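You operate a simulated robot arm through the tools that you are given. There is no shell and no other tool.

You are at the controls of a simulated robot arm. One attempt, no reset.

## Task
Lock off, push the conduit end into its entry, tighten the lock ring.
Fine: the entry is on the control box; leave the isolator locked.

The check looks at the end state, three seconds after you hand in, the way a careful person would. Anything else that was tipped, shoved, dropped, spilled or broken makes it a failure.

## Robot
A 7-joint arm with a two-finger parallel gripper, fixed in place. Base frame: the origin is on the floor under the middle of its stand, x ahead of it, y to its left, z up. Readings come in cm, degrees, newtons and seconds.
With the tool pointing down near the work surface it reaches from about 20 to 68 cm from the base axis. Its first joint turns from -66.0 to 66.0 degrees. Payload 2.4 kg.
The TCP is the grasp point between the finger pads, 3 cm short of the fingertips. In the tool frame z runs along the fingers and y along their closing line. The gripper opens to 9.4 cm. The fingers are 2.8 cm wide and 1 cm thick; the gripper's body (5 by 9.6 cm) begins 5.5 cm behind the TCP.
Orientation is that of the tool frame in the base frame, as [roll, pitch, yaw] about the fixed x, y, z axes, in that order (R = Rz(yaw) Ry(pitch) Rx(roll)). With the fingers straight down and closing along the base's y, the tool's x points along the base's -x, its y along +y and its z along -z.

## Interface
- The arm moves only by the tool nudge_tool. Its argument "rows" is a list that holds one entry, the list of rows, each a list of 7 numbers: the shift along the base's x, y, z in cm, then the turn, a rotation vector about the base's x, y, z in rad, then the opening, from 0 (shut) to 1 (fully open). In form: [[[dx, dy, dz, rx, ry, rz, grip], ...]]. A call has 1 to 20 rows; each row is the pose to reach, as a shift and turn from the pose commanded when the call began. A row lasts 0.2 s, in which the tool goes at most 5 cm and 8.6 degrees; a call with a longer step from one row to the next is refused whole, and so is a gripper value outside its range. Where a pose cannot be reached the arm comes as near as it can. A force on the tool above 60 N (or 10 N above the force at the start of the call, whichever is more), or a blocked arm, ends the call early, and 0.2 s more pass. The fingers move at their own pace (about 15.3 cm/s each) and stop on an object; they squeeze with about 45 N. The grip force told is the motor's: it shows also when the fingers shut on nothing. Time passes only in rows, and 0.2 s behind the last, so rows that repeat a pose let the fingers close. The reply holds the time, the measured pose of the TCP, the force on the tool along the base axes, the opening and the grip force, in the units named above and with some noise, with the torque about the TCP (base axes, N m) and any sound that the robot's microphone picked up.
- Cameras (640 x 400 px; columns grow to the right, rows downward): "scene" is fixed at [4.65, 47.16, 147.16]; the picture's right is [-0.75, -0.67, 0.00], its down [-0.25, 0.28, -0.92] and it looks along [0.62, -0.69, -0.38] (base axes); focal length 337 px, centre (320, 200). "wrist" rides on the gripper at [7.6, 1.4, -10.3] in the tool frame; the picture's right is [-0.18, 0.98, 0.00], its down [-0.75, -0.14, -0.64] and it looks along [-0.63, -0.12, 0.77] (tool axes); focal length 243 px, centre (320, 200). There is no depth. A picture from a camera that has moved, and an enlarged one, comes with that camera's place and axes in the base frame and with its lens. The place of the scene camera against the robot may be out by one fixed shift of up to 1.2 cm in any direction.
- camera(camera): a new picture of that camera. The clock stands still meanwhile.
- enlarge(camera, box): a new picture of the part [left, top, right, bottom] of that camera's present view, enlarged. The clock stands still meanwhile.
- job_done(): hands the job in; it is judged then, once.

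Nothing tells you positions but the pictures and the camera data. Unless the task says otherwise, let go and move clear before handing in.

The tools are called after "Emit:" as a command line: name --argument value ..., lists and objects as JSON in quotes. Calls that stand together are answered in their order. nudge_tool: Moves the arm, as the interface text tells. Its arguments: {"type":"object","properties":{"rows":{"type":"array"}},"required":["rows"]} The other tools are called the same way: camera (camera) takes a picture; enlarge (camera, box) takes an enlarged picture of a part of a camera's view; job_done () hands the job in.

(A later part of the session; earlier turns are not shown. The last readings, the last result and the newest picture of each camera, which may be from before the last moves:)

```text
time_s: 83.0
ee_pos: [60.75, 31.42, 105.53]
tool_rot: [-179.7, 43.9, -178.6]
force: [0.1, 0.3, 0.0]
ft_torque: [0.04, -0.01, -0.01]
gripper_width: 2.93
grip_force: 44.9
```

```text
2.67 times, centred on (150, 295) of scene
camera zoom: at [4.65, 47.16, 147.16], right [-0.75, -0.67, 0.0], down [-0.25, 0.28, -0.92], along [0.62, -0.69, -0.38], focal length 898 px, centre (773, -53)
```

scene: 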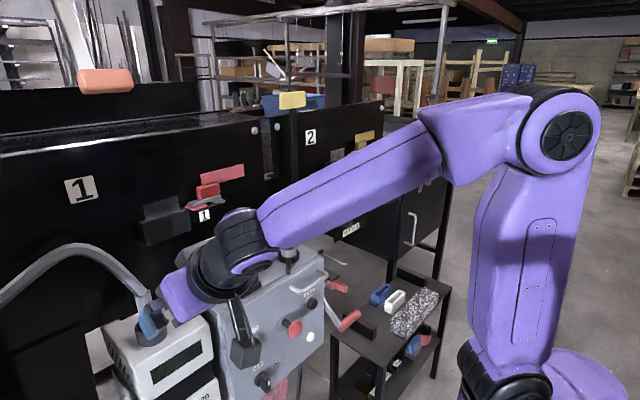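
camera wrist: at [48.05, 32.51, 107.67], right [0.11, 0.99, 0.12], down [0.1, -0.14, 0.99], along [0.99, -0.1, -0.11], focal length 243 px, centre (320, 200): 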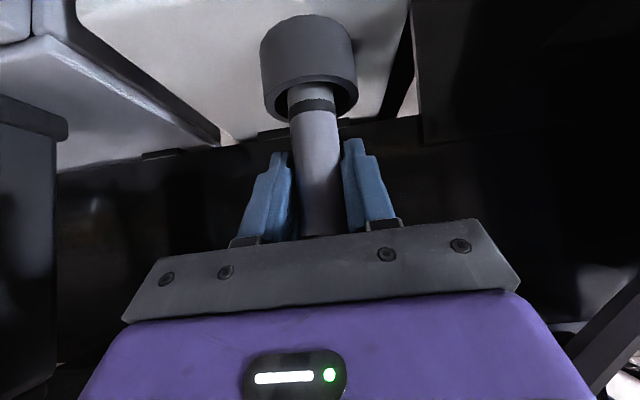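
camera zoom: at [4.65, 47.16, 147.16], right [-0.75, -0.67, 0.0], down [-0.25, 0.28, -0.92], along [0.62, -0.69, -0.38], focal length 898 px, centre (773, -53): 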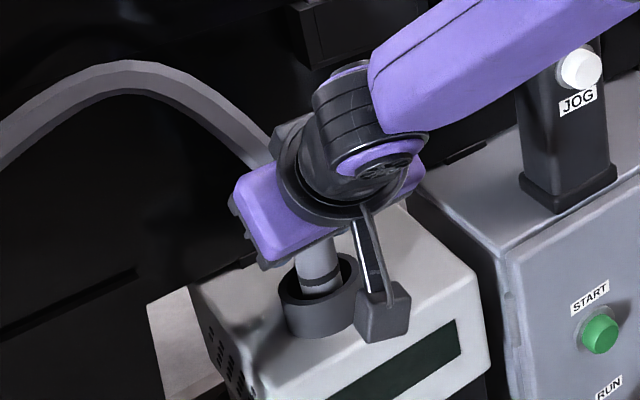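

I hold the sleeve (2.9 cm). I lift it straight up out of the cup.

Emit:
nudge_tool --rows '[[[0, 0, 0.6, 0, 0, 0, 0.15], [0, 0, 1.2, 0, 0, 0, 0.15], [0, 0, 2, 0, 0, 0, 0.15], [0, 0, 3, 0, 0, 0, 0.15], [0, 0, 4, 0, 0, 0, 0.15], [0, 0, 5, 0, 0, 0, 0.15], [0, 0, 5, 0, 0, 0, 0.15]]]'

Emit:
camera --camera "wrist"

Emit:
enlarge --camera "scene" --box '[0, 180, 240, 370]'

```text
time_s: 84.7
ee_pos: [60.79, 31.28, 110.48]
tool_rot: [-179.7, 43.9, -178.6]
force: [0.3, 1.8, -1.6]
ft_torque: [0.0, 0.03, 0.03]
gripper_width: 2.92
grip_force: 45.0
```

```text
taken
camera wrist: at [48.02, 32.51, 112.64], right [0.11, 0.99, 0.12], down [0.1, -0.14, 0.99], along [0.99, -0.1, -0.11], focal length 243 px, centre (320, 200)
```

wrist: 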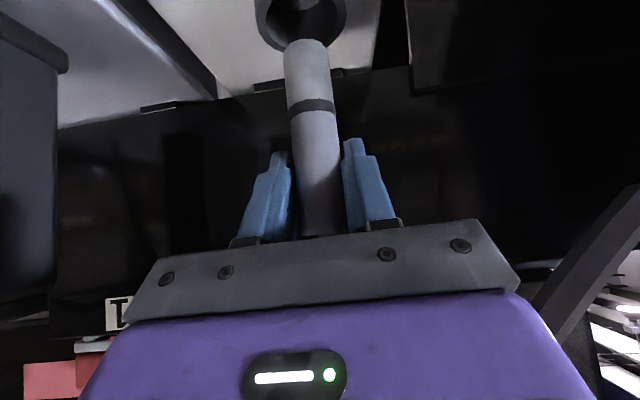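

```text
2.11 times, centred on (120, 275) of scene
camera zoom: at [4.65, 47.17, 147.16], right [-0.75, -0.67, 0.0], down [-0.25, 0.28, -0.92], along [0.62, -0.69, -0.38], focal length 709 px, centre (741, 42)
```

zoom: 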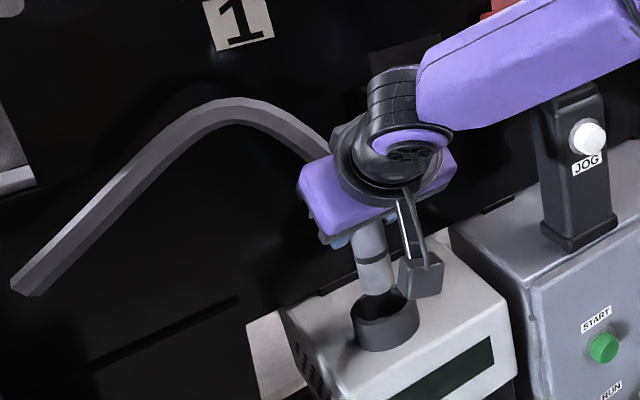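

It comes out freely as a rigid piece; its tip is about 8 cm below the grasp point with the band 4 cm below it. I lift further, pull back toward me and turn it so the hose will point to the robot's side of the pendant.

Emit:
nudge_tool --rows '[[[0, 0, 1.5, 0, 0, 0, 0.15], [0, 0, 3, 0, 0, 0, 0.15], [-1, 0, 4, 0, 0, 0, 0.15], [-3, 0, 4.5, 0, 0, 0, 0.15], [-5, 0, 5, 0, 0, 0, 0.15], [-7, 0, 5, 0, 0, 0, 0.15], [-9, 0, 5, 0, 0, 0, 0.15], [-11, 0, 5, 0, 0, 0, 0.15], [-13, 0, 5, 0, 0, 0, 0.15], [-13, 0, 5, 0, 0, 0, 0.15]]]'

Emit:
camera --camera "wrist"

Emit:
camera --camera "scene"

```text
time_s: 86.8
ee_pos: [47.68, 31.35, 115.41]
tool_rot: [-179.6, 43.9, -178.6]
force: [0.1, -0.2, -2.0]
ft_torque: [-0.03, 0.03, 0.01]
gripper_width: 2.95
grip_force: 44.6
```

```text
taken
camera wrist: at [34.98, 32.48, 117.6], right [0.11, 0.99, 0.12], down [0.1, -0.13, 0.99], along [0.99, -0.1, -0.11], focal length 243 px, centre (320, 200)
```

wrist: 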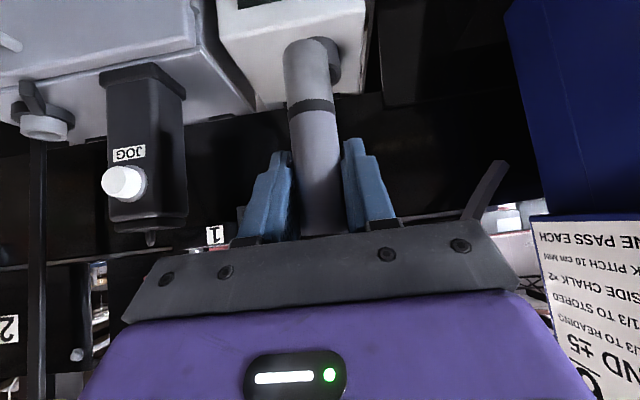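

```text
taken
```

scene: 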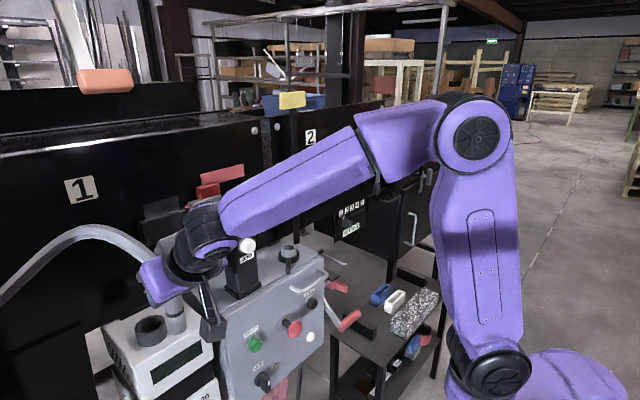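

Emit:
nudge_tool --rows '[[[0, -2, 0.3, 0, 0, 0.1, 0.15], [0, -5, 0.6, 0, 0, 0.2, 0.15], [0, -8, 1, 0, 0, 0.3, 0.15], [0, -11, 1, 0, 0, 0.4, 0.15], [0, -14, 1, 0, 0, 0.5, 0.15], [0, -17, 1, 0, 0, 0.6, 0.15], [0, -20, 1, 0, 0, 0.7, 0.15], [0, -20, 1, 0, 0, 0.7, 0.15]]]'

Emit:
camera --camera "wrist"

Emit:
camera --camera "scene"

```text
time_s: 88.7
ee_pos: [47.65, 11.38, 116.45]
tool_rot: [-179.7, 43.9, -138.5]
force: [-0.4, -0.5, -2.1]
ft_torque: [-0.02, -0.02, 0.01]
gripper_width: 2.94
grip_force: 44.9
```

```text
taken
camera wrist: at [37.19, 4.08, 118.61], right [-0.55, 0.83, 0.12], down [0.16, -0.04, 0.99], along [0.82, 0.56, -0.11], focal length 243 px, centre (320, 200)
```

wrist: 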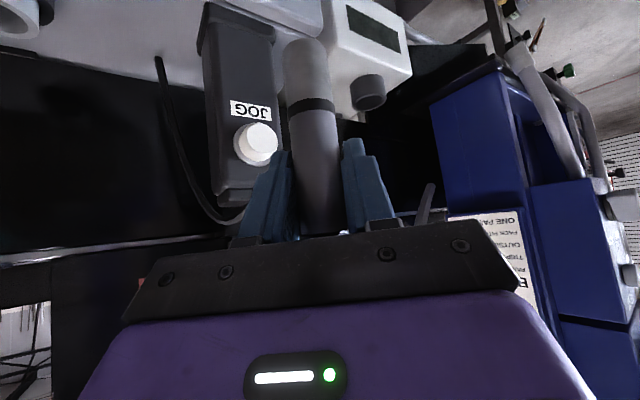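

```text
taken
```

scene: 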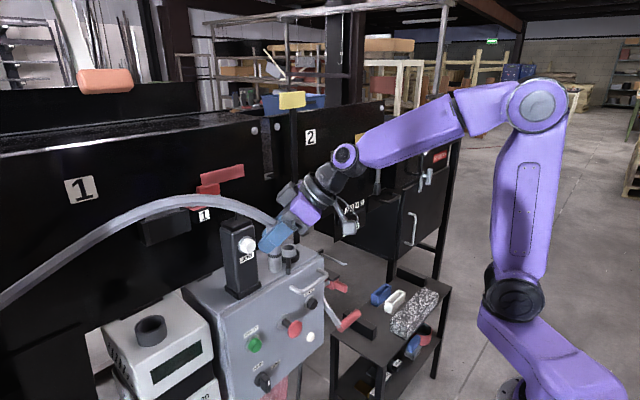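

Emit:
nudge_tool --rows '[[[0, -3, 0, 0, 0, 0.06, 0.15], [0, -6, 0, 0, 0, 0.12, 0.15], [0, -9, 0, 0, 0, 0.18, 0.15], [0, -12, 0, 0, 0, 0.24, 0.15], [0, -14.5, 0, 0, 0, 0.24, 0.15], [0, -15.8, 0, 0, 0, 0.24, 0.15], [0, -15.8, 0, 0, 0, 0.24, 0.15]]]'

Emit:
camera --camera "wrist"

Emit:
camera --camera "scene"

```text
time_s: 90.2
ee_pos: [47.73, -4.4, 116.51]
tool_rot: [-179.7, 43.9, -124.7]
force: [-0.1, -0.9, -1.9]
ft_torque: [-0.01, 0.01, 0.02]
gripper_width: 2.93
grip_force: 45.1
```

```text
taken
camera wrist: at [39.3, -13.97, 118.68], right [-0.73, 0.67, 0.12], down [0.17, 0.0, 0.99], along [0.66, 0.74, -0.11], focal length 243 px, centre (320, 200)
```

wrist: 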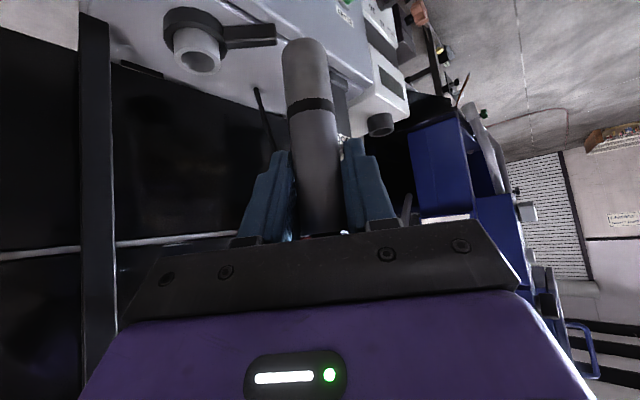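

```text
taken
```

scene: 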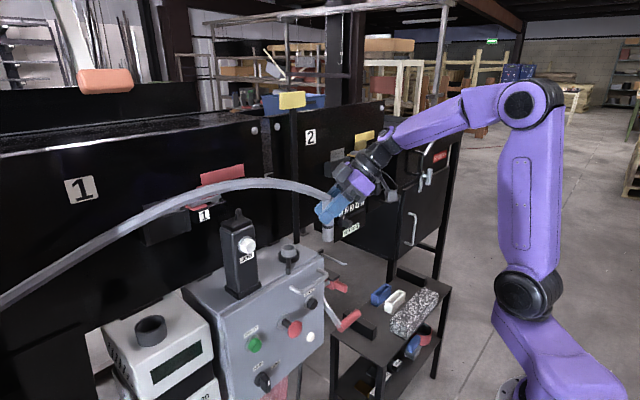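

The hose turns out to be anchored at its far end and flexible: it simply follows, with hardly any pull. The sleeve is held upright; I'll check its tip position in the picture before going over the entry.

Emit:
enlarge --camera "wrist" --box '[240, 20, 400, 240]'

Emit:
enlarge --camera "scene" --box '[270, 140, 410, 270]'

Emit:
enlarge --camera "scene" --box '[0, 140, 340, 340]'

```text
1.82 times, centred on (320, 130) of wrist
camera zoom: at [39.3, -13.97, 118.68], right [-0.73, 0.67, 0.12], down [0.17, 0.0, 0.99], along [0.66, 0.74, -0.11], focal length 441 px, centre (320, 327)
```

zoom: 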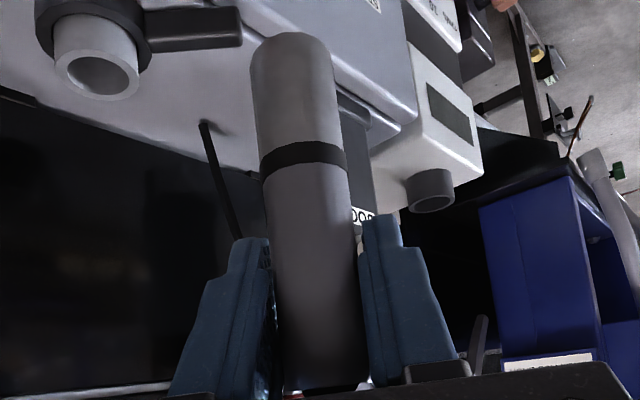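

```text
3.08 times, centred on (340, 205) of scene
camera zoom: at [4.65, 47.16, 147.16], right [-0.75, -0.67, 0.0], down [-0.25, 0.28, -0.92], along [0.62, -0.69, -0.38], focal length 1036 px, centre (258, 185)
```

zoom: 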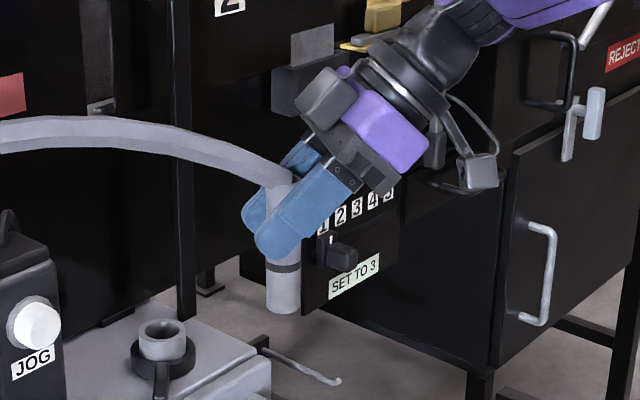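

```text
1.88 times, centred on (170, 240) of scene
camera zoom: at [4.65, 47.16, 147.16], right [-0.75, -0.67, 0.0], down [-0.25, 0.28, -0.92], along [0.62, -0.69, -0.38], focal length 634 px, centre (602, 125)
```

zoom: 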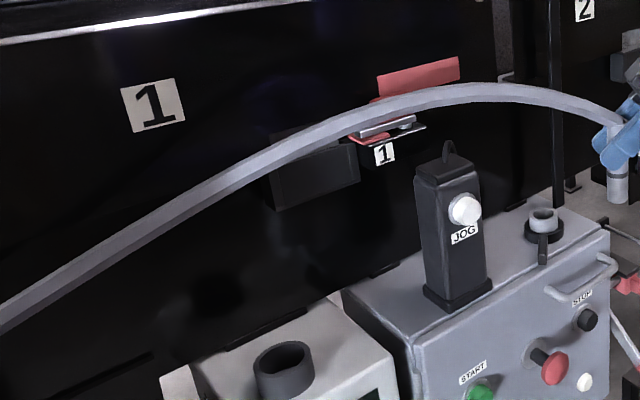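

Emit:
enlarge --camera "scene" --box '[310, 195, 345, 245]'

Emit:
enlarge --camera "wrist" --box '[270, 30, 370, 160]'

```text
8.00 times, centred on (328, 220) of scene
camera zoom: at [4.65, 47.16, 147.16], right [-0.75, -0.67, 0.0], down [-0.25, 0.28, -0.92], along [0.62, -0.69, -0.38], focal length 2694 px, centre (260, 40)
```

zoom: 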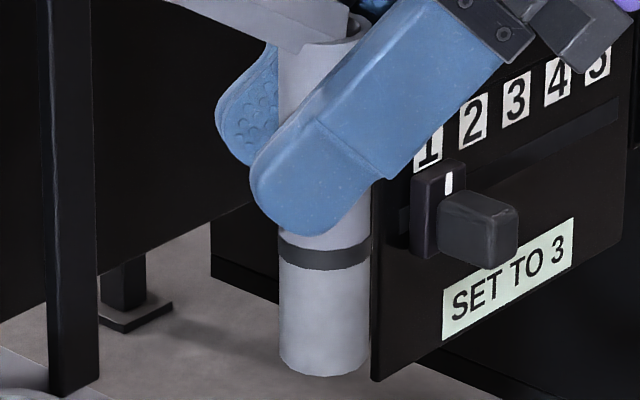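

```text
3.08 times, centred on (320, 95) of wrist
camera zoom: at [39.3, -13.97, 118.68], right [-0.73, 0.67, 0.12], down [0.17, 0.0, 0.99], along [0.66, 0.74, -0.11], focal length 746 px, centre (320, 523)
```

zoom: 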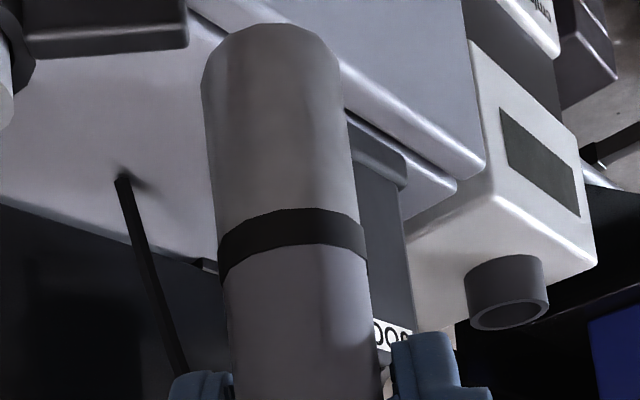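

The sleeve is upright and centred on the grasp point. I'll turn the tool back a little to keep the hand clear of the black post, then go over the entry with the tip a few cm above it.

Emit:
nudge_tool --rows '[[[0, 0, 0, 0, 0, -0.12, 0.15], [0, 0, 0, 0, 0, -0.24, 0.15], [0, 0, 0, 0, 0, -0.36, 0.15], [0, 0, 0, 0, 0, -0.48, 0.15], [2, 0, 0, 0, 0, -0.5, 0.15], [4.5, 0, 0, 0, 0, -0.5, 0.15], [7, 0, 0, 0, 0, -0.5, 0.15], [9.5, 0, -0.5, 0, 0, -0.5, 0.15], [11.5, 0, -1, 0, 0, -0.5, 0.15], [13.37, 0, -1.5, 0, 0, -0.5, 0.15], [13.37, 0, -2, 0, 0, -0.5, 0.15], [13.37, 0, -2, 0, 0, -0.5, 0.15]]]'

Emit:
camera --camera "wrist"

Emit:
enlarge --camera "wrist" --box '[240, 0, 400, 220]'

Emit:
enlarge --camera "scene" --box '[250, 190, 340, 280]'

```text
time_s: 92.8
ee_pos: [61.03, -4.52, 114.45]
tool_rot: [-179.6, 43.9, -153.3]
force: [-0.4, -0.7, -2.6]
ft_torque: [0.01, -0.02, 0.01]
gripper_width: 2.92
grip_force: 45.0
```

```text
taken
camera wrist: at [49.13, -8.78, 116.63], right [-0.32, 0.94, 0.12], down [0.15, -0.08, 0.99], along [0.94, 0.33, -0.11], focal length 243 px, centre (320, 200)
```

wrist: 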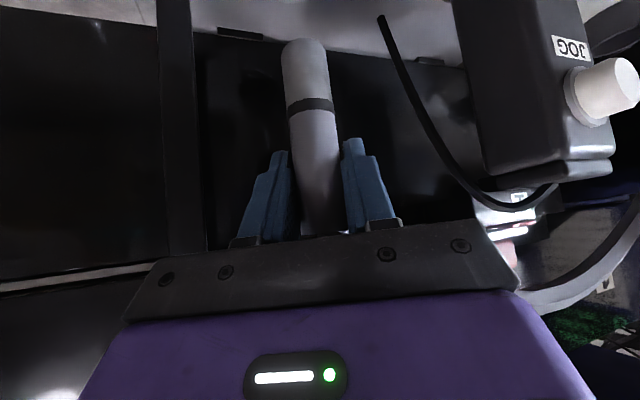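

```text
1.82 times, centred on (320, 110) of wrist
camera zoom: at [49.13, -8.78, 116.63], right [-0.32, 0.94, 0.12], down [0.15, -0.08, 0.99], along [0.94, 0.33, -0.11], focal length 441 px, centre (320, 364)
```

zoom: 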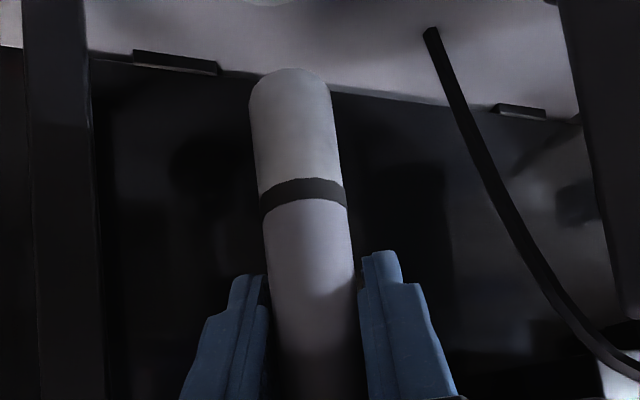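

```text
4.44 times, centred on (295, 235) of scene
camera zoom: at [4.65, 47.16, 147.16], right [-0.75, -0.67, 0.0], down [-0.25, 0.28, -0.92], along [0.62, -0.69, -0.38], focal length 1497 px, centre (431, 44)
```

zoom: 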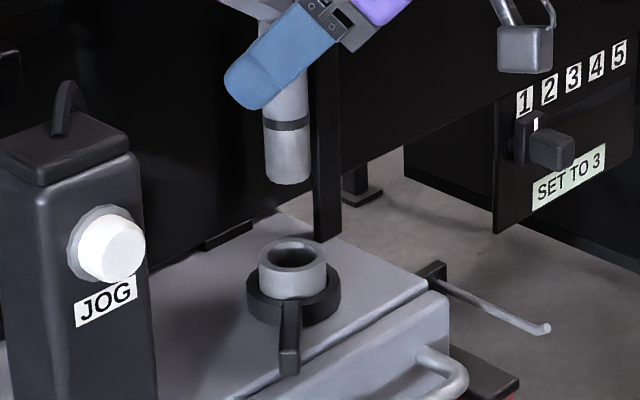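

Emit:
nudge_tool --rows '[[[0.05, 0.08, -1.5, 0, 0, 0, 0.15], [0.07, 0.09, -3, 0, 0, 0, 0.15], [0.07, 0.09, -4, 0, 0, 0, 0.15], [0.07, 0.09, -4, 0, 0, 0, 0.15]]]'

Emit:
camera --camera "wrist"

Emit:
enlarge --camera "wrist" --box '[220, 0, 400, 150]'

Emit:
enlarge --camera "scene" --box '[260, 210, 320, 280]'

```text
time_s: 93.8
ee_pos: [61.11, -4.3, 110.49]
tool_rot: [-179.7, 43.8, -153.3]
force: [0.3, 0.3, -0.8]
ft_torque: [0.0, 0.0, 0.02]
gripper_width: 2.93
grip_force: 44.8
```

```text
taken
camera wrist: at [49.16, -8.67, 112.62], right [-0.32, 0.94, 0.12], down [0.15, -0.08, 0.99], along [0.94, 0.33, -0.11], focal length 243 px, centre (320, 200)
```

wrist: 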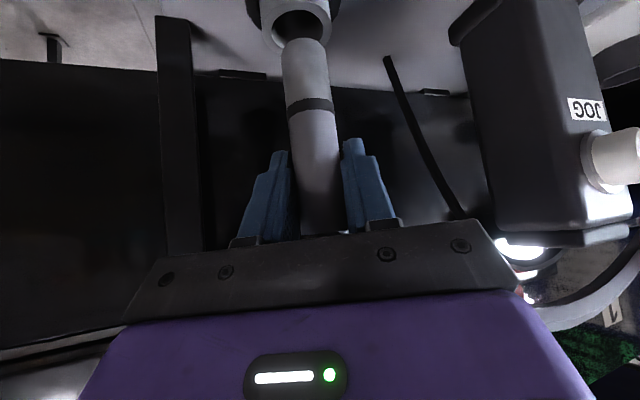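

```text
2.67 times, centred on (310, 75) of wrist
camera zoom: at [49.16, -8.67, 112.62], right [-0.32, 0.94, 0.12], down [0.15, -0.08, 0.99], along [0.94, 0.33, -0.11], focal length 647 px, centre (347, 533)
```

zoom: 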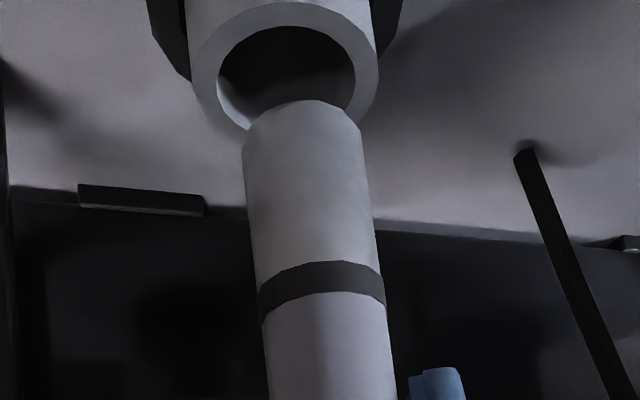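

```text
5.71 times, centred on (290, 245) of scene
camera zoom: at [4.65, 47.16, 147.16], right [-0.75, -0.67, 0.0], down [-0.25, 0.28, -0.92], along [0.62, -0.69, -0.38], focal length 1924 px, centre (491, -57)
```

zoom: 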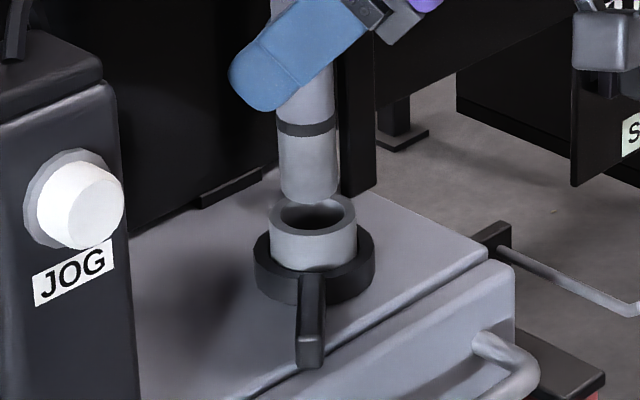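

Both views agree that the tip needs about 2.7 mm shift in -y. I correct and lower slowly into the tube.

Emit:
nudge_tool --rows '[[[0.03, -0.27, 0, 0, 0, 0, 0.15], [0.03, -0.27, -0.6, 0, 0, 0, 0.15], [0.03, -0.27, -1.2, 0, 0, 0, 0.15], [0.03, -0.27, -1.8, 0, 0, 0, 0.15], [0.03, -0.27, -1.8, 0, 0, 0, 0.15]]]'

Emit:
enlarge --camera "wrist" --box '[220, 0, 400, 150]'

Emit:
enlarge --camera "scene" --box '[260, 210, 320, 280]'

```text
time_s: 95.0
ee_pos: [61.14, -4.64, 108.76]
tool_rot: [-179.6, 43.9, -153.2]
force: [0.2, 0.1, -2.2]
ft_torque: [0.01, -0.03, 0.0]
gripper_width: 2.93
grip_force: 44.7
```

```text
2.67 times, centred on (310, 75) of wrist
camera zoom: at [49.17, -8.88, 110.86], right [-0.32, 0.94, 0.12], down [0.15, -0.08, 0.99], along [0.94, 0.33, -0.11], focal length 647 px, centre (347, 533)
```

zoom: 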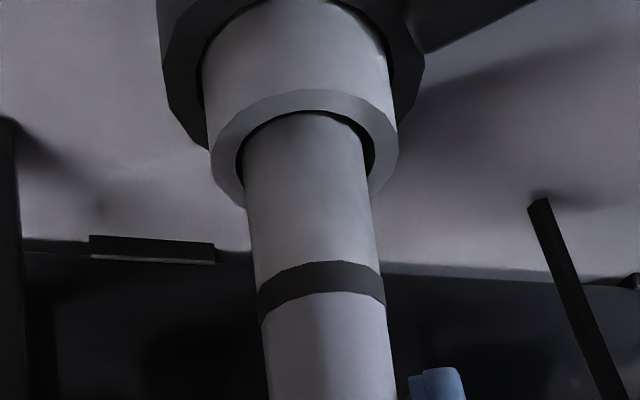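

```text
5.71 times, centred on (290, 245) of scene
camera zoom: at [4.65, 47.16, 147.16], right [-0.75, -0.67, 0.0], down [-0.25, 0.28, -0.92], along [0.62, -0.69, -0.38], focal length 1924 px, centre (491, -57)
```

zoom: 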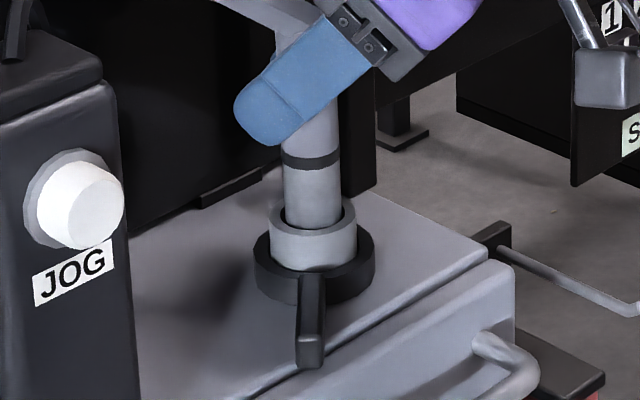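

Emit:
nudge_tool --rows '[[[0, 0, -0.5, 0, 0, 0, 0.15], [0, 0, -1.0, 0, 0, 0, 0.15], [0, 0, -1.5, 0, 0, 0, 0.15], [0, 0, -2.0, 0, 0, 0, 0.15], [0, 0, -2.0, 0, 0, 0, 0.15]]]'

Emit:
enlarge --camera "wrist" --box '[220, 0, 400, 150]'

Emit:
enlarge --camera "scene" --box '[260, 210, 320, 280]'

```text
time_s: 96.2
ee_pos: [61.13, -4.49, 106.67]
tool_rot: [-179.7, 43.9, -153.3]
force: [0.5, -0.1, -2.0]
ft_torque: [0.0, -0.01, -0.03]
gripper_width: 2.94
grip_force: 44.9
```

```text
2.67 times, centred on (310, 75) of wrist
camera zoom: at [49.19, -8.9, 108.84], right [-0.32, 0.94, 0.12], down [0.15, -0.08, 0.99], along [0.94, 0.33, -0.11], focal length 647 px, centre (347, 533)
```

zoom: 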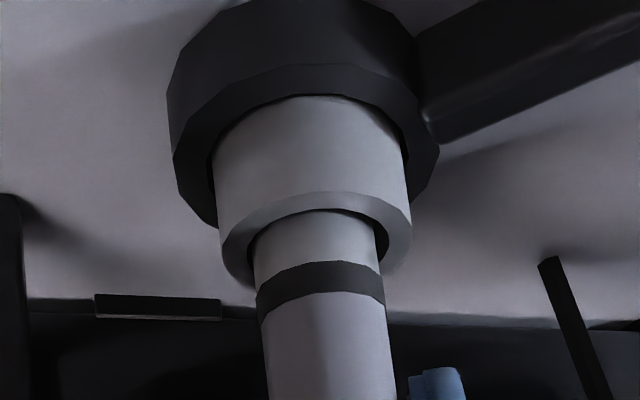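

```text
5.71 times, centred on (290, 245) of scene
camera zoom: at [4.65, 47.16, 147.16], right [-0.75, -0.67, 0.0], down [-0.25, 0.28, -0.92], along [0.62, -0.69, -0.38], focal length 1924 px, centre (491, -57)
```

zoom: 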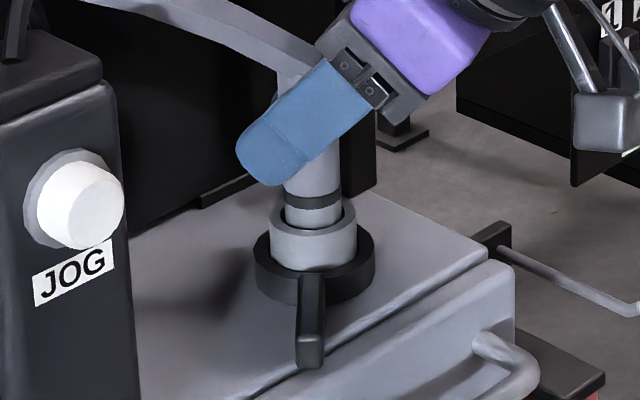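

Emit:
nudge_tool --rows '[[[0, 0, -0.4, 0, 0, 0, 0.15], [0, 0, -0.8, 0, 0, 0, 0.15], [0, 0, -1.2, 0, 0, 0, 0.15], [0, 0, -1.2, 0, 0, 0, 0.15]]]'

Emit:
enlarge --camera "wrist" --box '[220, 0, 400, 150]'

Emit:
enlarge --camera "scene" --box '[260, 210, 320, 280]'

```text
time_s: 97.2
ee_pos: [61.17, -4.74, 105.77]
tool_rot: [-179.4, 44.2, -153.3]
force: [-4.6, -2.2, 20.4]
ft_torque: [0.02, 0.37, 0.02]
gripper_width: 2.92
grip_force: 45.0
```

```text
2.67 times, centred on (310, 75) of wrist
camera zoom: at [49.22, -8.92, 107.83], right [-0.32, 0.94, 0.12], down [0.14, -0.08, 0.99], along [0.94, 0.33, -0.11], focal length 647 px, centre (347, 533)
```

zoom: 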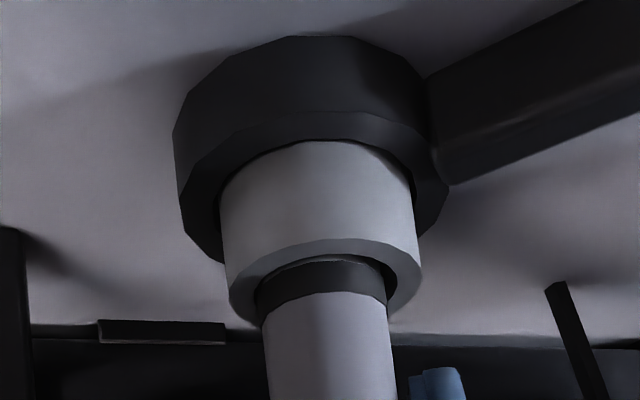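

```text
5.71 times, centred on (290, 245) of scene
camera zoom: at [4.59, 47.16, 147.16], right [-0.75, -0.67, 0.0], down [-0.25, 0.28, -0.92], along [0.62, -0.69, -0.38], focal length 1924 px, centre (491, -57)
```

zoom: 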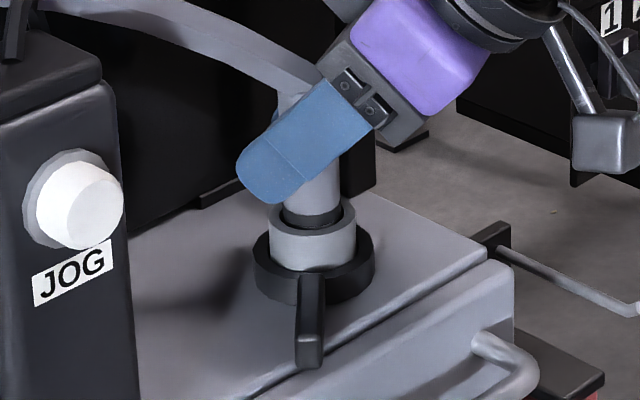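

The insertion band is right at the rim and the sleeve meets a stop (20 N). One more light push to make sure it is fully home.

Emit:
nudge_tool --rows '[[[0, 0, -0.15, 0, 0, 0, 0.15], [0, 0, -0.25, 0, 0, 0, 0.15], [0, 0, -0.25, 0, 0, 0, 0.15]]]'

Emit:
enlarge --camera "wrist" --box '[240, 40, 380, 150]'

```text
time_s: 98.0
ee_pos: [61.34, -4.62, 105.68]
tool_rot: [-179.3, 44.4, -153.1]
force: [-0.9, -1.2, 32.2]
ft_torque: [0.01, 0.05, 0.01]
gripper_width: 2.94
grip_force: 44.6
```

```text
3.64 times, centred on (310, 95) of wrist
camera zoom: at [49.26, -8.91, 107.71], right [-0.32, 0.94, 0.12], down [0.14, -0.08, 0.99], along [0.94, 0.33, -0.1], focal length 882 px, centre (356, 582)
```

zoom: 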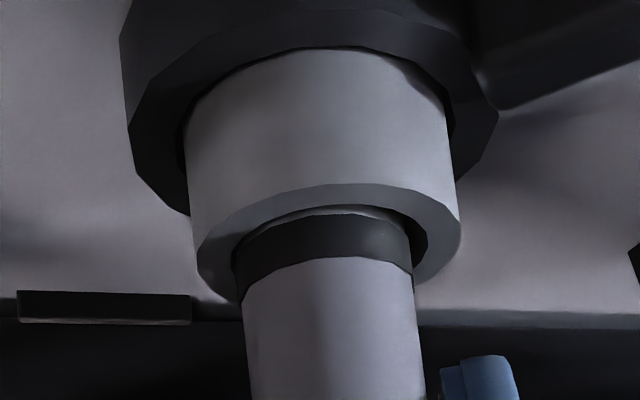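

It is home: 32 N and no further movement. Now a light tug test with the ring as found, to learn whether this end of the lever's travel is the loose one.

Emit:
nudge_tool --rows '[[[0, 0, 0.3, 0, 0, 0, 0.15], [0, 0, 0.6, 0, 0, 0, 0.15], [0, 0, 0.8, 0, 0, 0, 0.15], [0, 0, 0.8, 0, 0, 0, 0.15]]]'

Emit:
enlarge --camera "wrist" --box '[240, 40, 380, 150]'

```text
time_s: 99.0
ee_pos: [61.01, -4.64, 105.88]
tool_rot: [-179.9, 43.7, -153.3]
force: [1.1, 0.6, -3.0]
ft_torque: [0.14, -0.08, 0.0]
gripper_width: 2.93
grip_force: 45.3
```

```text
3.64 times, centred on (310, 95) of wrist
camera zoom: at [49.08, -8.9, 108.08], right [-0.32, 0.94, 0.13], down [0.15, -0.08, 0.99], along [0.94, 0.33, -0.12], focal length 882 px, centre (356, 582)
```

zoom: 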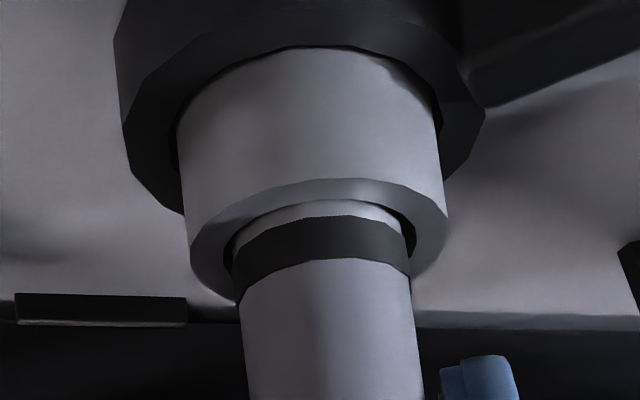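

It lifts with only 3 N, so the ring is loose as found and the tight end must be the other one. I push the sleeve home again, let go and back off along the tool axis.

Emit:
nudge_tool --rows '[[[0, 0, -0.4, 0, 0, 0, 0.15], [0, 0, -0.75, 0, 0, 0, 0.15], [0, 0, -0.75, 0, 0, 0, 0.15], [0, 0, -0.4, 0, 0, 0, 0.2], [0, 0, -0.4, 0, 0, 0, 0.45], [0, 0, -0.4, 0, 0, 0, 0.6], [0, 0, -0.4, 0, 0, 0, 0.6]]]'

Emit:
camera --camera "wrist"

Emit:
enlarge --camera "scene" --box '[240, 170, 340, 280]'

```text
time_s: 100.7
ee_pos: [61.0, -4.63, 105.5]
tool_rot: [-179.8, 44.0, -153.5]
force: [0.6, 0.4, -0.6]
ft_torque: [0.02, -0.01, -0.03]
gripper_width: 5.66
grip_force: 0.1
```

```text
taken
camera wrist: at [49.16, -8.93, 107.76], right [-0.32, 0.94, 0.12], down [0.15, -0.08, 0.99], along [0.94, 0.33, -0.11], focal length 243 px, centre (320, 200)
```

wrist: 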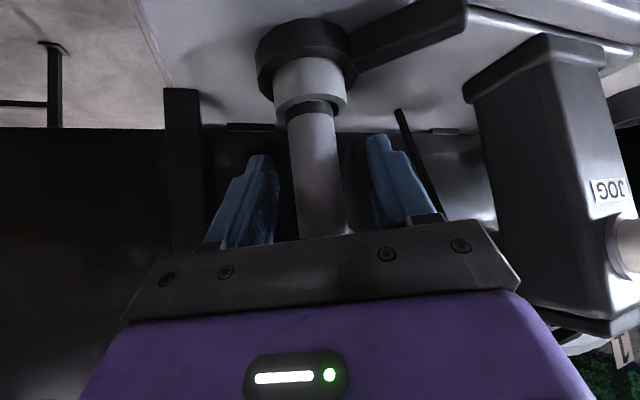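

```text
3.64 times, centred on (290, 225) of scene
camera zoom: at [4.65, 47.16, 147.16], right [-0.75, -0.67, 0.0], down [-0.25, 0.28, -0.92], along [0.62, -0.69, -0.38], focal length 1224 px, centre (429, 109)
```

zoom: 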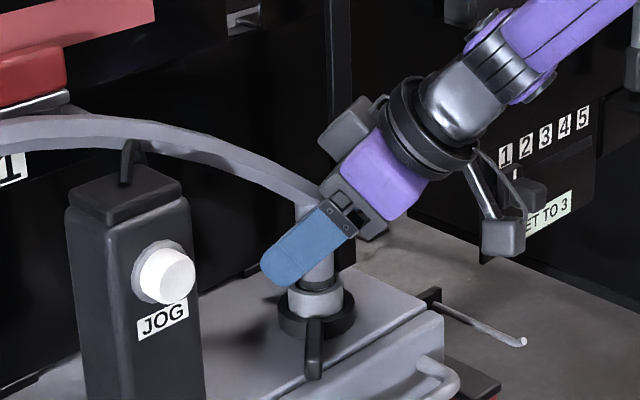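

Emit:
nudge_tool --rows '[[[-1.2, -0.6, 1.4, 0, 0, 0, 0.6], [-2.5, -1.2, 2.9, 0, 0, 0, 0.6], [-3.8, -1.9, 4.3, 0, 0, 0, 0.6], [-5.5, -2.5, 6, 0, 0, 0, 0.6], [-7.5, -3.2, 7.5, 0, 0, -0.1, 0.6], [-9, -3.5, 8.5, 0, 0, -0.2, 0.3], [-10.5, -3.5, 9, 0, 0, -0.32, 0], [-11, -3.5, 9, 0, 0, -0.44, 0], [-11, -3.5, 9, 0, 0, -0.46, 0], [-11, -3.5, 9, 0, 0, -0.46, 0]]]'

Emit:
camera --camera "wrist"

Emit:
enlarge --camera "scene" --box '[210, 160, 350, 290]'

```text
time_s: 102.8
ee_pos: [50.19, -8.07, 114.61]
tool_rot: [-179.8, 44.0, -179.7]
force: [0.3, 0.7, -0.5]
ft_torque: [0.01, 0.01, 0.03]
gripper_width: 0.0
grip_force: 33.4
```

```text
taken
camera wrist: at [37.5, -6.65, 116.79], right [0.13, 0.98, 0.12], down [0.1, -0.14, 0.99], along [0.99, -0.12, -0.11], focal length 243 px, centre (320, 200)
```

wrist: 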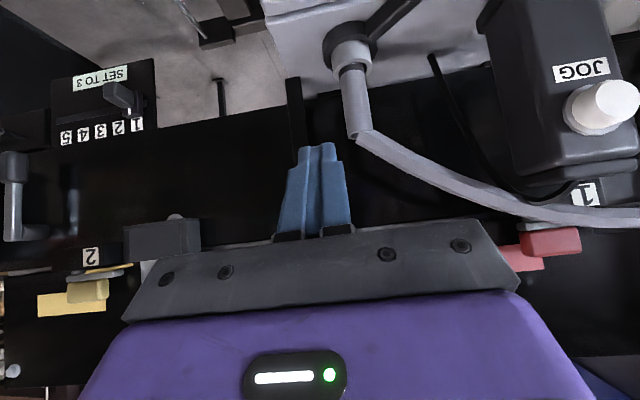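

```text
3.08 times, centred on (280, 225) of scene
camera zoom: at [4.65, 47.16, 147.16], right [-0.75, -0.67, 0.0], down [-0.25, 0.28, -0.92], along [0.62, -0.69, -0.38], focal length 1036 px, centre (443, 123)
```

zoom: 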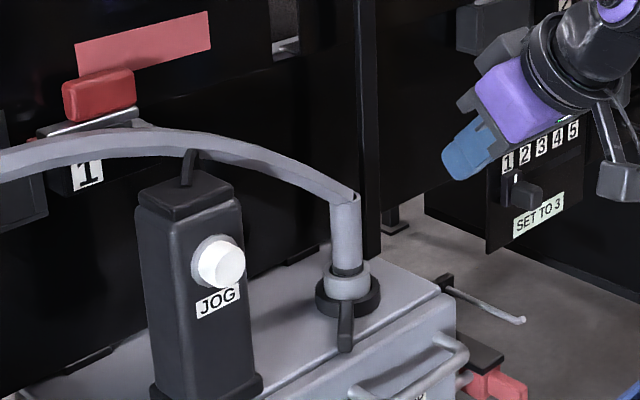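

Emit:
enlarge --camera "wrist" --box '[300, 10, 410, 150]'

Emit:
enlarge --camera "scene" --box '[270, 215, 315, 275]'

```text
2.86 times, centred on (355, 80) of wrist
camera zoom: at [37.5, -6.65, 116.79], right [0.13, 0.98, 0.12], down [0.1, -0.14, 0.99], along [0.99, -0.12, -0.11], focal length 693 px, centre (220, 543)
```

zoom: 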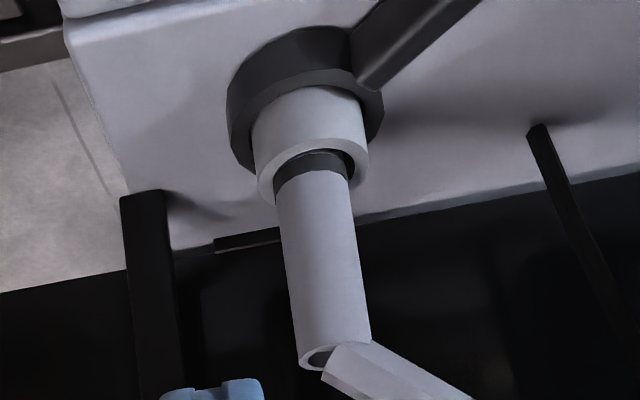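

```text
6.67 times, centred on (292, 245) of scene
camera zoom: at [4.65, 47.16, 147.16], right [-0.75, -0.67, 0.0], down [-0.25, 0.28, -0.92], along [0.62, -0.69, -0.38], focal length 2245 px, centre (503, -100)
```

zoom: 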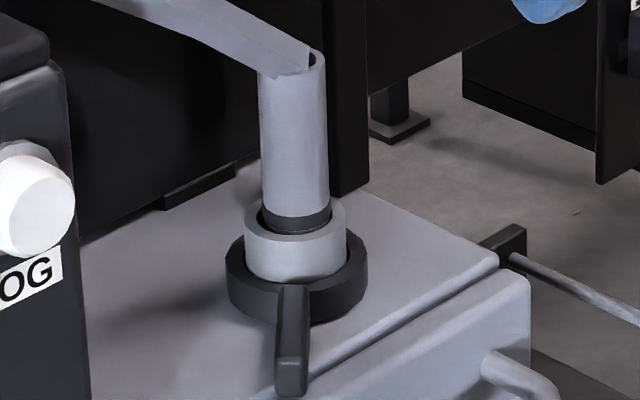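

The conduit stands seated with the band at the rim. Next I bring the closed fingers to the far (+y) side of the ring's lever, tool tilted away from the hose.

Emit:
nudge_tool --rows '[[[0, 2.5, 0, 0, 0.08, 0, 0], [0, 5, -1, 0, 0.16, 0, 0], [0, 7.5, -2, 0, 0.24, 0, 0], [0, 10.4, -3, 0, 0.24, 0, 0], [2.5, 10.6, -4, 0, 0.24, 0, 0], [5, 10.6, -5, 0, 0.24, 0, 0], [7.6, 10.6, -6, 0, 0.24, 0, 0], [7.6, 10.6, -8, 0, 0.24, 0, 0], [7.6, 10.6, -8, 0, 0.24, 0, 0]]]'

Emit:
camera --camera "wrist"

Emit:
enlarge --camera "scene" --box '[220, 190, 340, 290]'

```text
time_s: 104.8
ee_pos: [57.86, 2.4, 106.43]
tool_rot: [-179.7, 30.2, -179.6]
force: [-0.3, 0.8, -0.5]
ft_torque: [0.0, -0.04, 0.0]
gripper_width: 0.03
grip_force: 32.9
```

```text
taken
camera wrist: at [45.97, 3.93, 111.64], right [0.16, 0.98, 0.09], down [0.33, -0.14, 0.93], along [0.93, -0.12, -0.35], focal length 243 px, centre (320, 200)
```

wrist: 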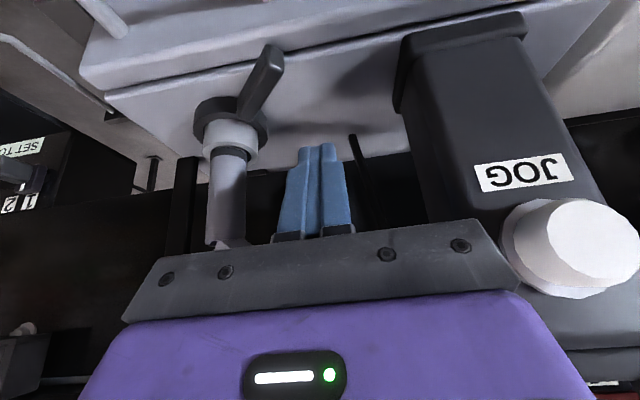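

```text
4.00 times, centred on (280, 240) of scene
camera zoom: at [4.65, 47.16, 147.16], right [-0.75, -0.67, 0.0], down [-0.25, 0.28, -0.92], along [0.62, -0.69, -0.38], focal length 1347 px, centre (480, 40)
```

zoom: 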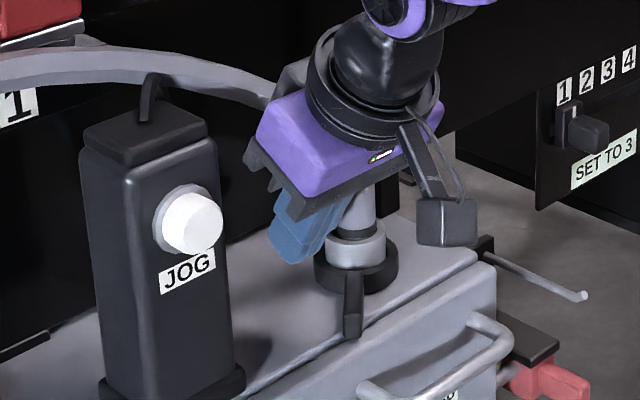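

Emit:
nudge_tool --rows '[[[0, -0.2, -1.5, 0, 0, 0, 0], [0, -0.3, -3, 0, 0, 0, 0], [0, -0.3, -4.4, 0, 0, 0, 0], [0, -0.3, -4.4, 0, 0, 0, 0]]]'

Emit:
camera --camera "wrist"

Emit:
enlarge --camera "scene" --box '[220, 190, 340, 290]'

```text
time_s: 105.8
ee_pos: [57.77, 2.1, 102.17]
tool_rot: [-179.8, 30.1, -179.9]
force: [-0.3, 0.1, -0.6]
ft_torque: [0.03, 0.01, 0.03]
gripper_width: 0.03
grip_force: 33.1
```

```text
taken
camera wrist: at [45.96, 3.54, 107.27], right [0.16, 0.98, 0.09], down [0.33, -0.14, 0.93], along [0.93, -0.12, -0.35], focal length 243 px, centre (320, 200)
```

wrist: 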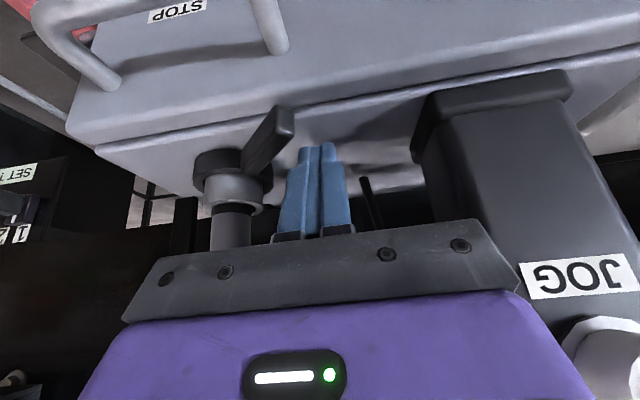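

```text
4.00 times, centred on (280, 240) of scene
camera zoom: at [4.65, 47.16, 147.16], right [-0.75, -0.67, 0.0], down [-0.25, 0.28, -0.92], along [0.62, -0.69, -0.38], focal length 1347 px, centre (480, 40)
```

zoom: 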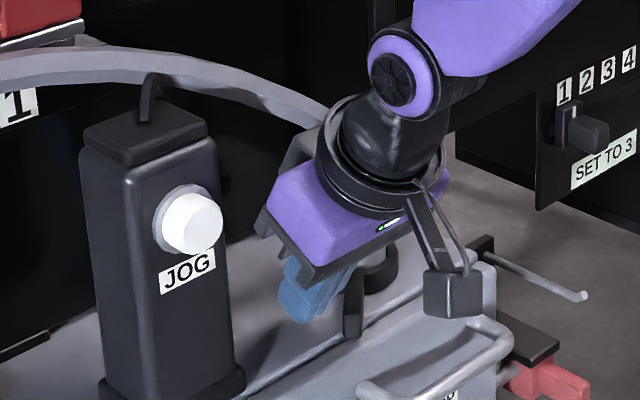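

Emit:
nudge_tool --rows '[[[-0.6, -0.4, 0, 0, 0, 0, 0], [-1.19, -0.87, 0, 0, 0, 0, 0], [-1.67, -1.24, 0, 0, 0, 0, 0], [-2.12, -1.65, 0, 0, 0, 0, 0], [-2.53, -2.1, 0, 0, 0, 0, 0], [-2.9, -2.58, 0, 0, 0, 0, 0], [-3.25, -3.1, 0, 0, 0, 0, 0], [-3.51, -3.64, 0, 0, 0, 0, 0], [-3.75, -4.2, 0, 0, 0, 0, 0], [-3.93, -4.79, 0, 0, 0, 0, 0], [-3.93, -4.79, 0, 0, 0, 0, 0]]]'

Emit:
camera --camera "wrist"

Emit:
enlarge --camera "scene" --box '[220, 190, 340, 290]'

```text
time_s: 108.2
ee_pos: [53.76, -2.62, 102.18]
tool_rot: [-179.6, 30.1, -179.8]
force: [0.4, -0.8, -0.5]
ft_torque: [-0.01, -0.03, 0.01]
gripper_width: 0.0
grip_force: 33.6
```

```text
taken
camera wrist: at [41.95, -1.19, 107.31], right [0.16, 0.98, 0.09], down [0.33, -0.14, 0.93], along [0.93, -0.12, -0.35], focal length 243 px, centre (320, 200)
```

wrist: 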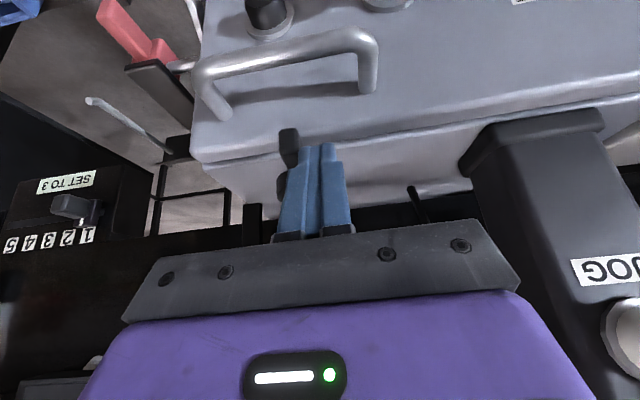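

```text
4.00 times, centred on (280, 240) of scene
camera zoom: at [4.65, 47.16, 147.16], right [-0.75, -0.67, 0.0], down [-0.25, 0.28, -0.92], along [0.62, -0.69, -0.38], focal length 1347 px, centre (480, 40)
```

zoom: 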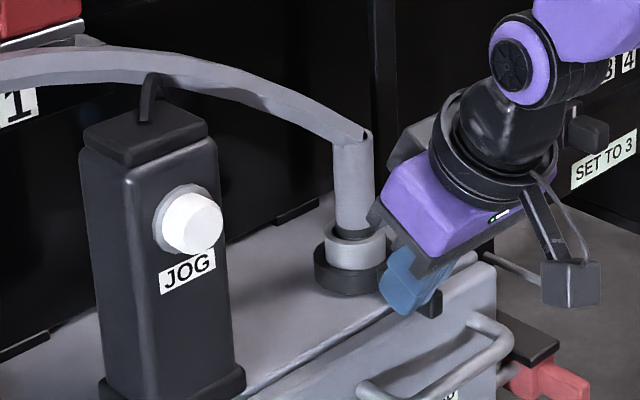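

Emit:
nudge_tool --rows '[[[-0.08, -0.65, 0, 0, 0, 0, 0], [-0.13, -1.27, 0, 0, 0, 0, 0], [-0.13, -1.9, 0, 0, 0, 0, 0], [-0.13, -2.49, 0, 0, 0, 0, 0], [0, -3.1, 0, 0, 0, 0, 0], [0.08, -3.69, 0, 0, 0, 0, 0], [0.3, -4.3, 0, 0, 0, 0, 0], [0.5, -4.84, 0, 0, 0, 0, 0], [0.7, -5.2, 0, 0, 0, 0, 0], [0.9, -5.6, 0, 0, 0, 0, 0], [0.9, -5.6, 0, 0, 0, 0, 0]]]'

Emit:
camera --camera "wrist"

Emit:
enlarge --camera "scene" --box '[240, 190, 360, 290]'

```text
time_s: 110.7
ee_pos: [54.56, -7.59, 102.2]
tool_rot: [-179.9, 29.8, -179.3]
force: [-34.1, 31.4, 27.5]
ft_torque: [0.48, 0.21, 0.33]
gripper_width: 0.01
grip_force: 32.7
```

```text
taken
camera wrist: at [42.68, -6.31, 107.41], right [0.15, 0.98, 0.09], down [0.34, -0.14, 0.93], along [0.93, -0.11, -0.35], focal length 243 px, centre (320, 200)
```

wrist: 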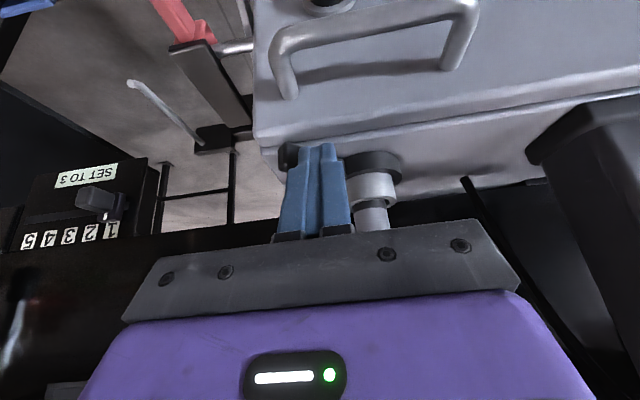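

```text
4.00 times, centred on (300, 240) of scene
camera zoom: at [4.49, 47.27, 147.13], right [-0.75, -0.67, 0.0], down [-0.25, 0.28, -0.92], along [0.62, -0.69, -0.38], focal length 1347 px, centre (400, 40)
```

zoom: 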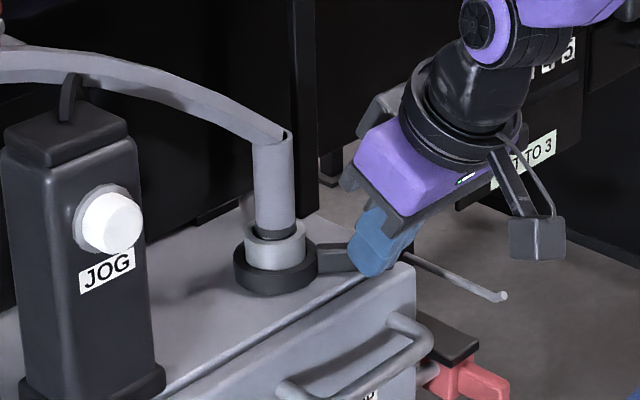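

The lever is hard against its other stop (54 N). I back off and then check by a gentle tug on the sleeve that it is really gripped.

Emit:
nudge_tool --rows '[[[-0.5, 0.8, 0, 0, 0, 0, 0], [-0.9, 1.4, 0.5, 0, 0, 0, 0], [-2, 2, 3, 0, 0, 0, 0], [-4, 2, 6, 0, 0, 0, 0.3], [-6, 2, 9, 0, -0.08, 0, 0.6], [-7, 2, 11, 0, -0.16, 0, 0.7], [-7, 2.5, 12, 0, -0.24, 0, 0.7], [-7, 2.5, 12, 0, -0.24, 0, 0.7]]]'

Emit:
camera --camera "wrist"

Emit:
enlarge --camera "scene" --box '[240, 190, 360, 290]'

Emit:
enlarge --camera "scene" --box '[270, 215, 330, 275]'

```text
time_s: 112.5
ee_pos: [47.71, -5.67, 114.24]
tool_rot: [-179.8, 44.1, -179.7]
force: [-0.6, -0.3, 0.2]
ft_torque: [-0.01, 0.01, -0.03]
gripper_width: 6.56
grip_force: 0.0
```

```text
taken
camera wrist: at [35.03, -4.23, 116.37], right [0.13, 0.98, 0.12], down [0.1, -0.14, 0.99], along [0.99, -0.12, -0.11], focal length 243 px, centre (320, 200)
```

wrist: 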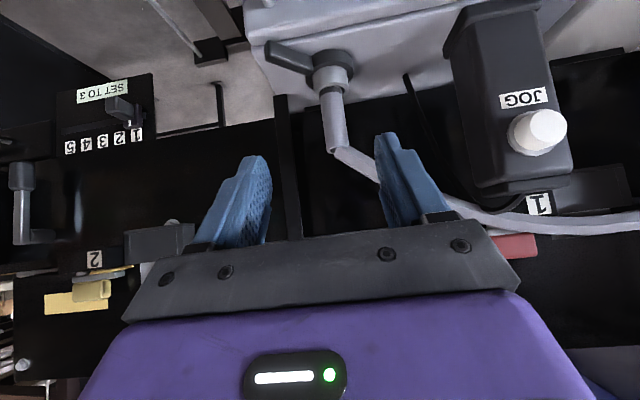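

```text
4.00 times, centred on (300, 240) of scene
camera zoom: at [4.65, 47.16, 147.16], right [-0.75, -0.67, 0.0], down [-0.25, 0.28, -0.92], along [0.62, -0.69, -0.38], focal length 1347 px, centre (400, 40)
```

zoom: 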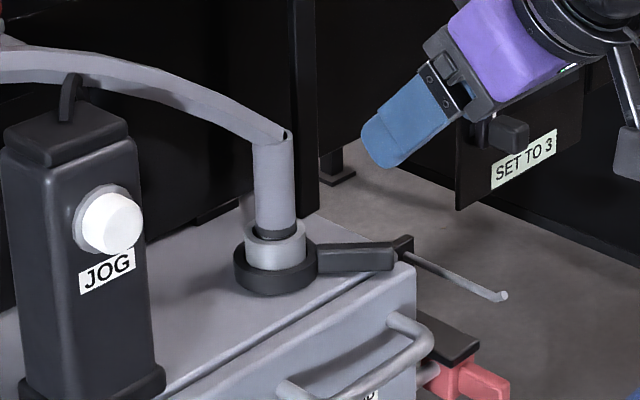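

```text
6.67 times, centred on (300, 245) of scene
camera zoom: at [4.65, 47.16, 147.16], right [-0.75, -0.67, 0.0], down [-0.25, 0.28, -0.92], along [0.62, -0.69, -0.38], focal length 2245 px, centre (453, -100)
```

zoom: 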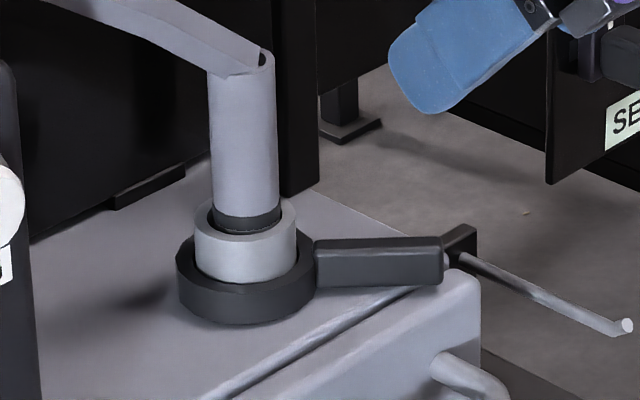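

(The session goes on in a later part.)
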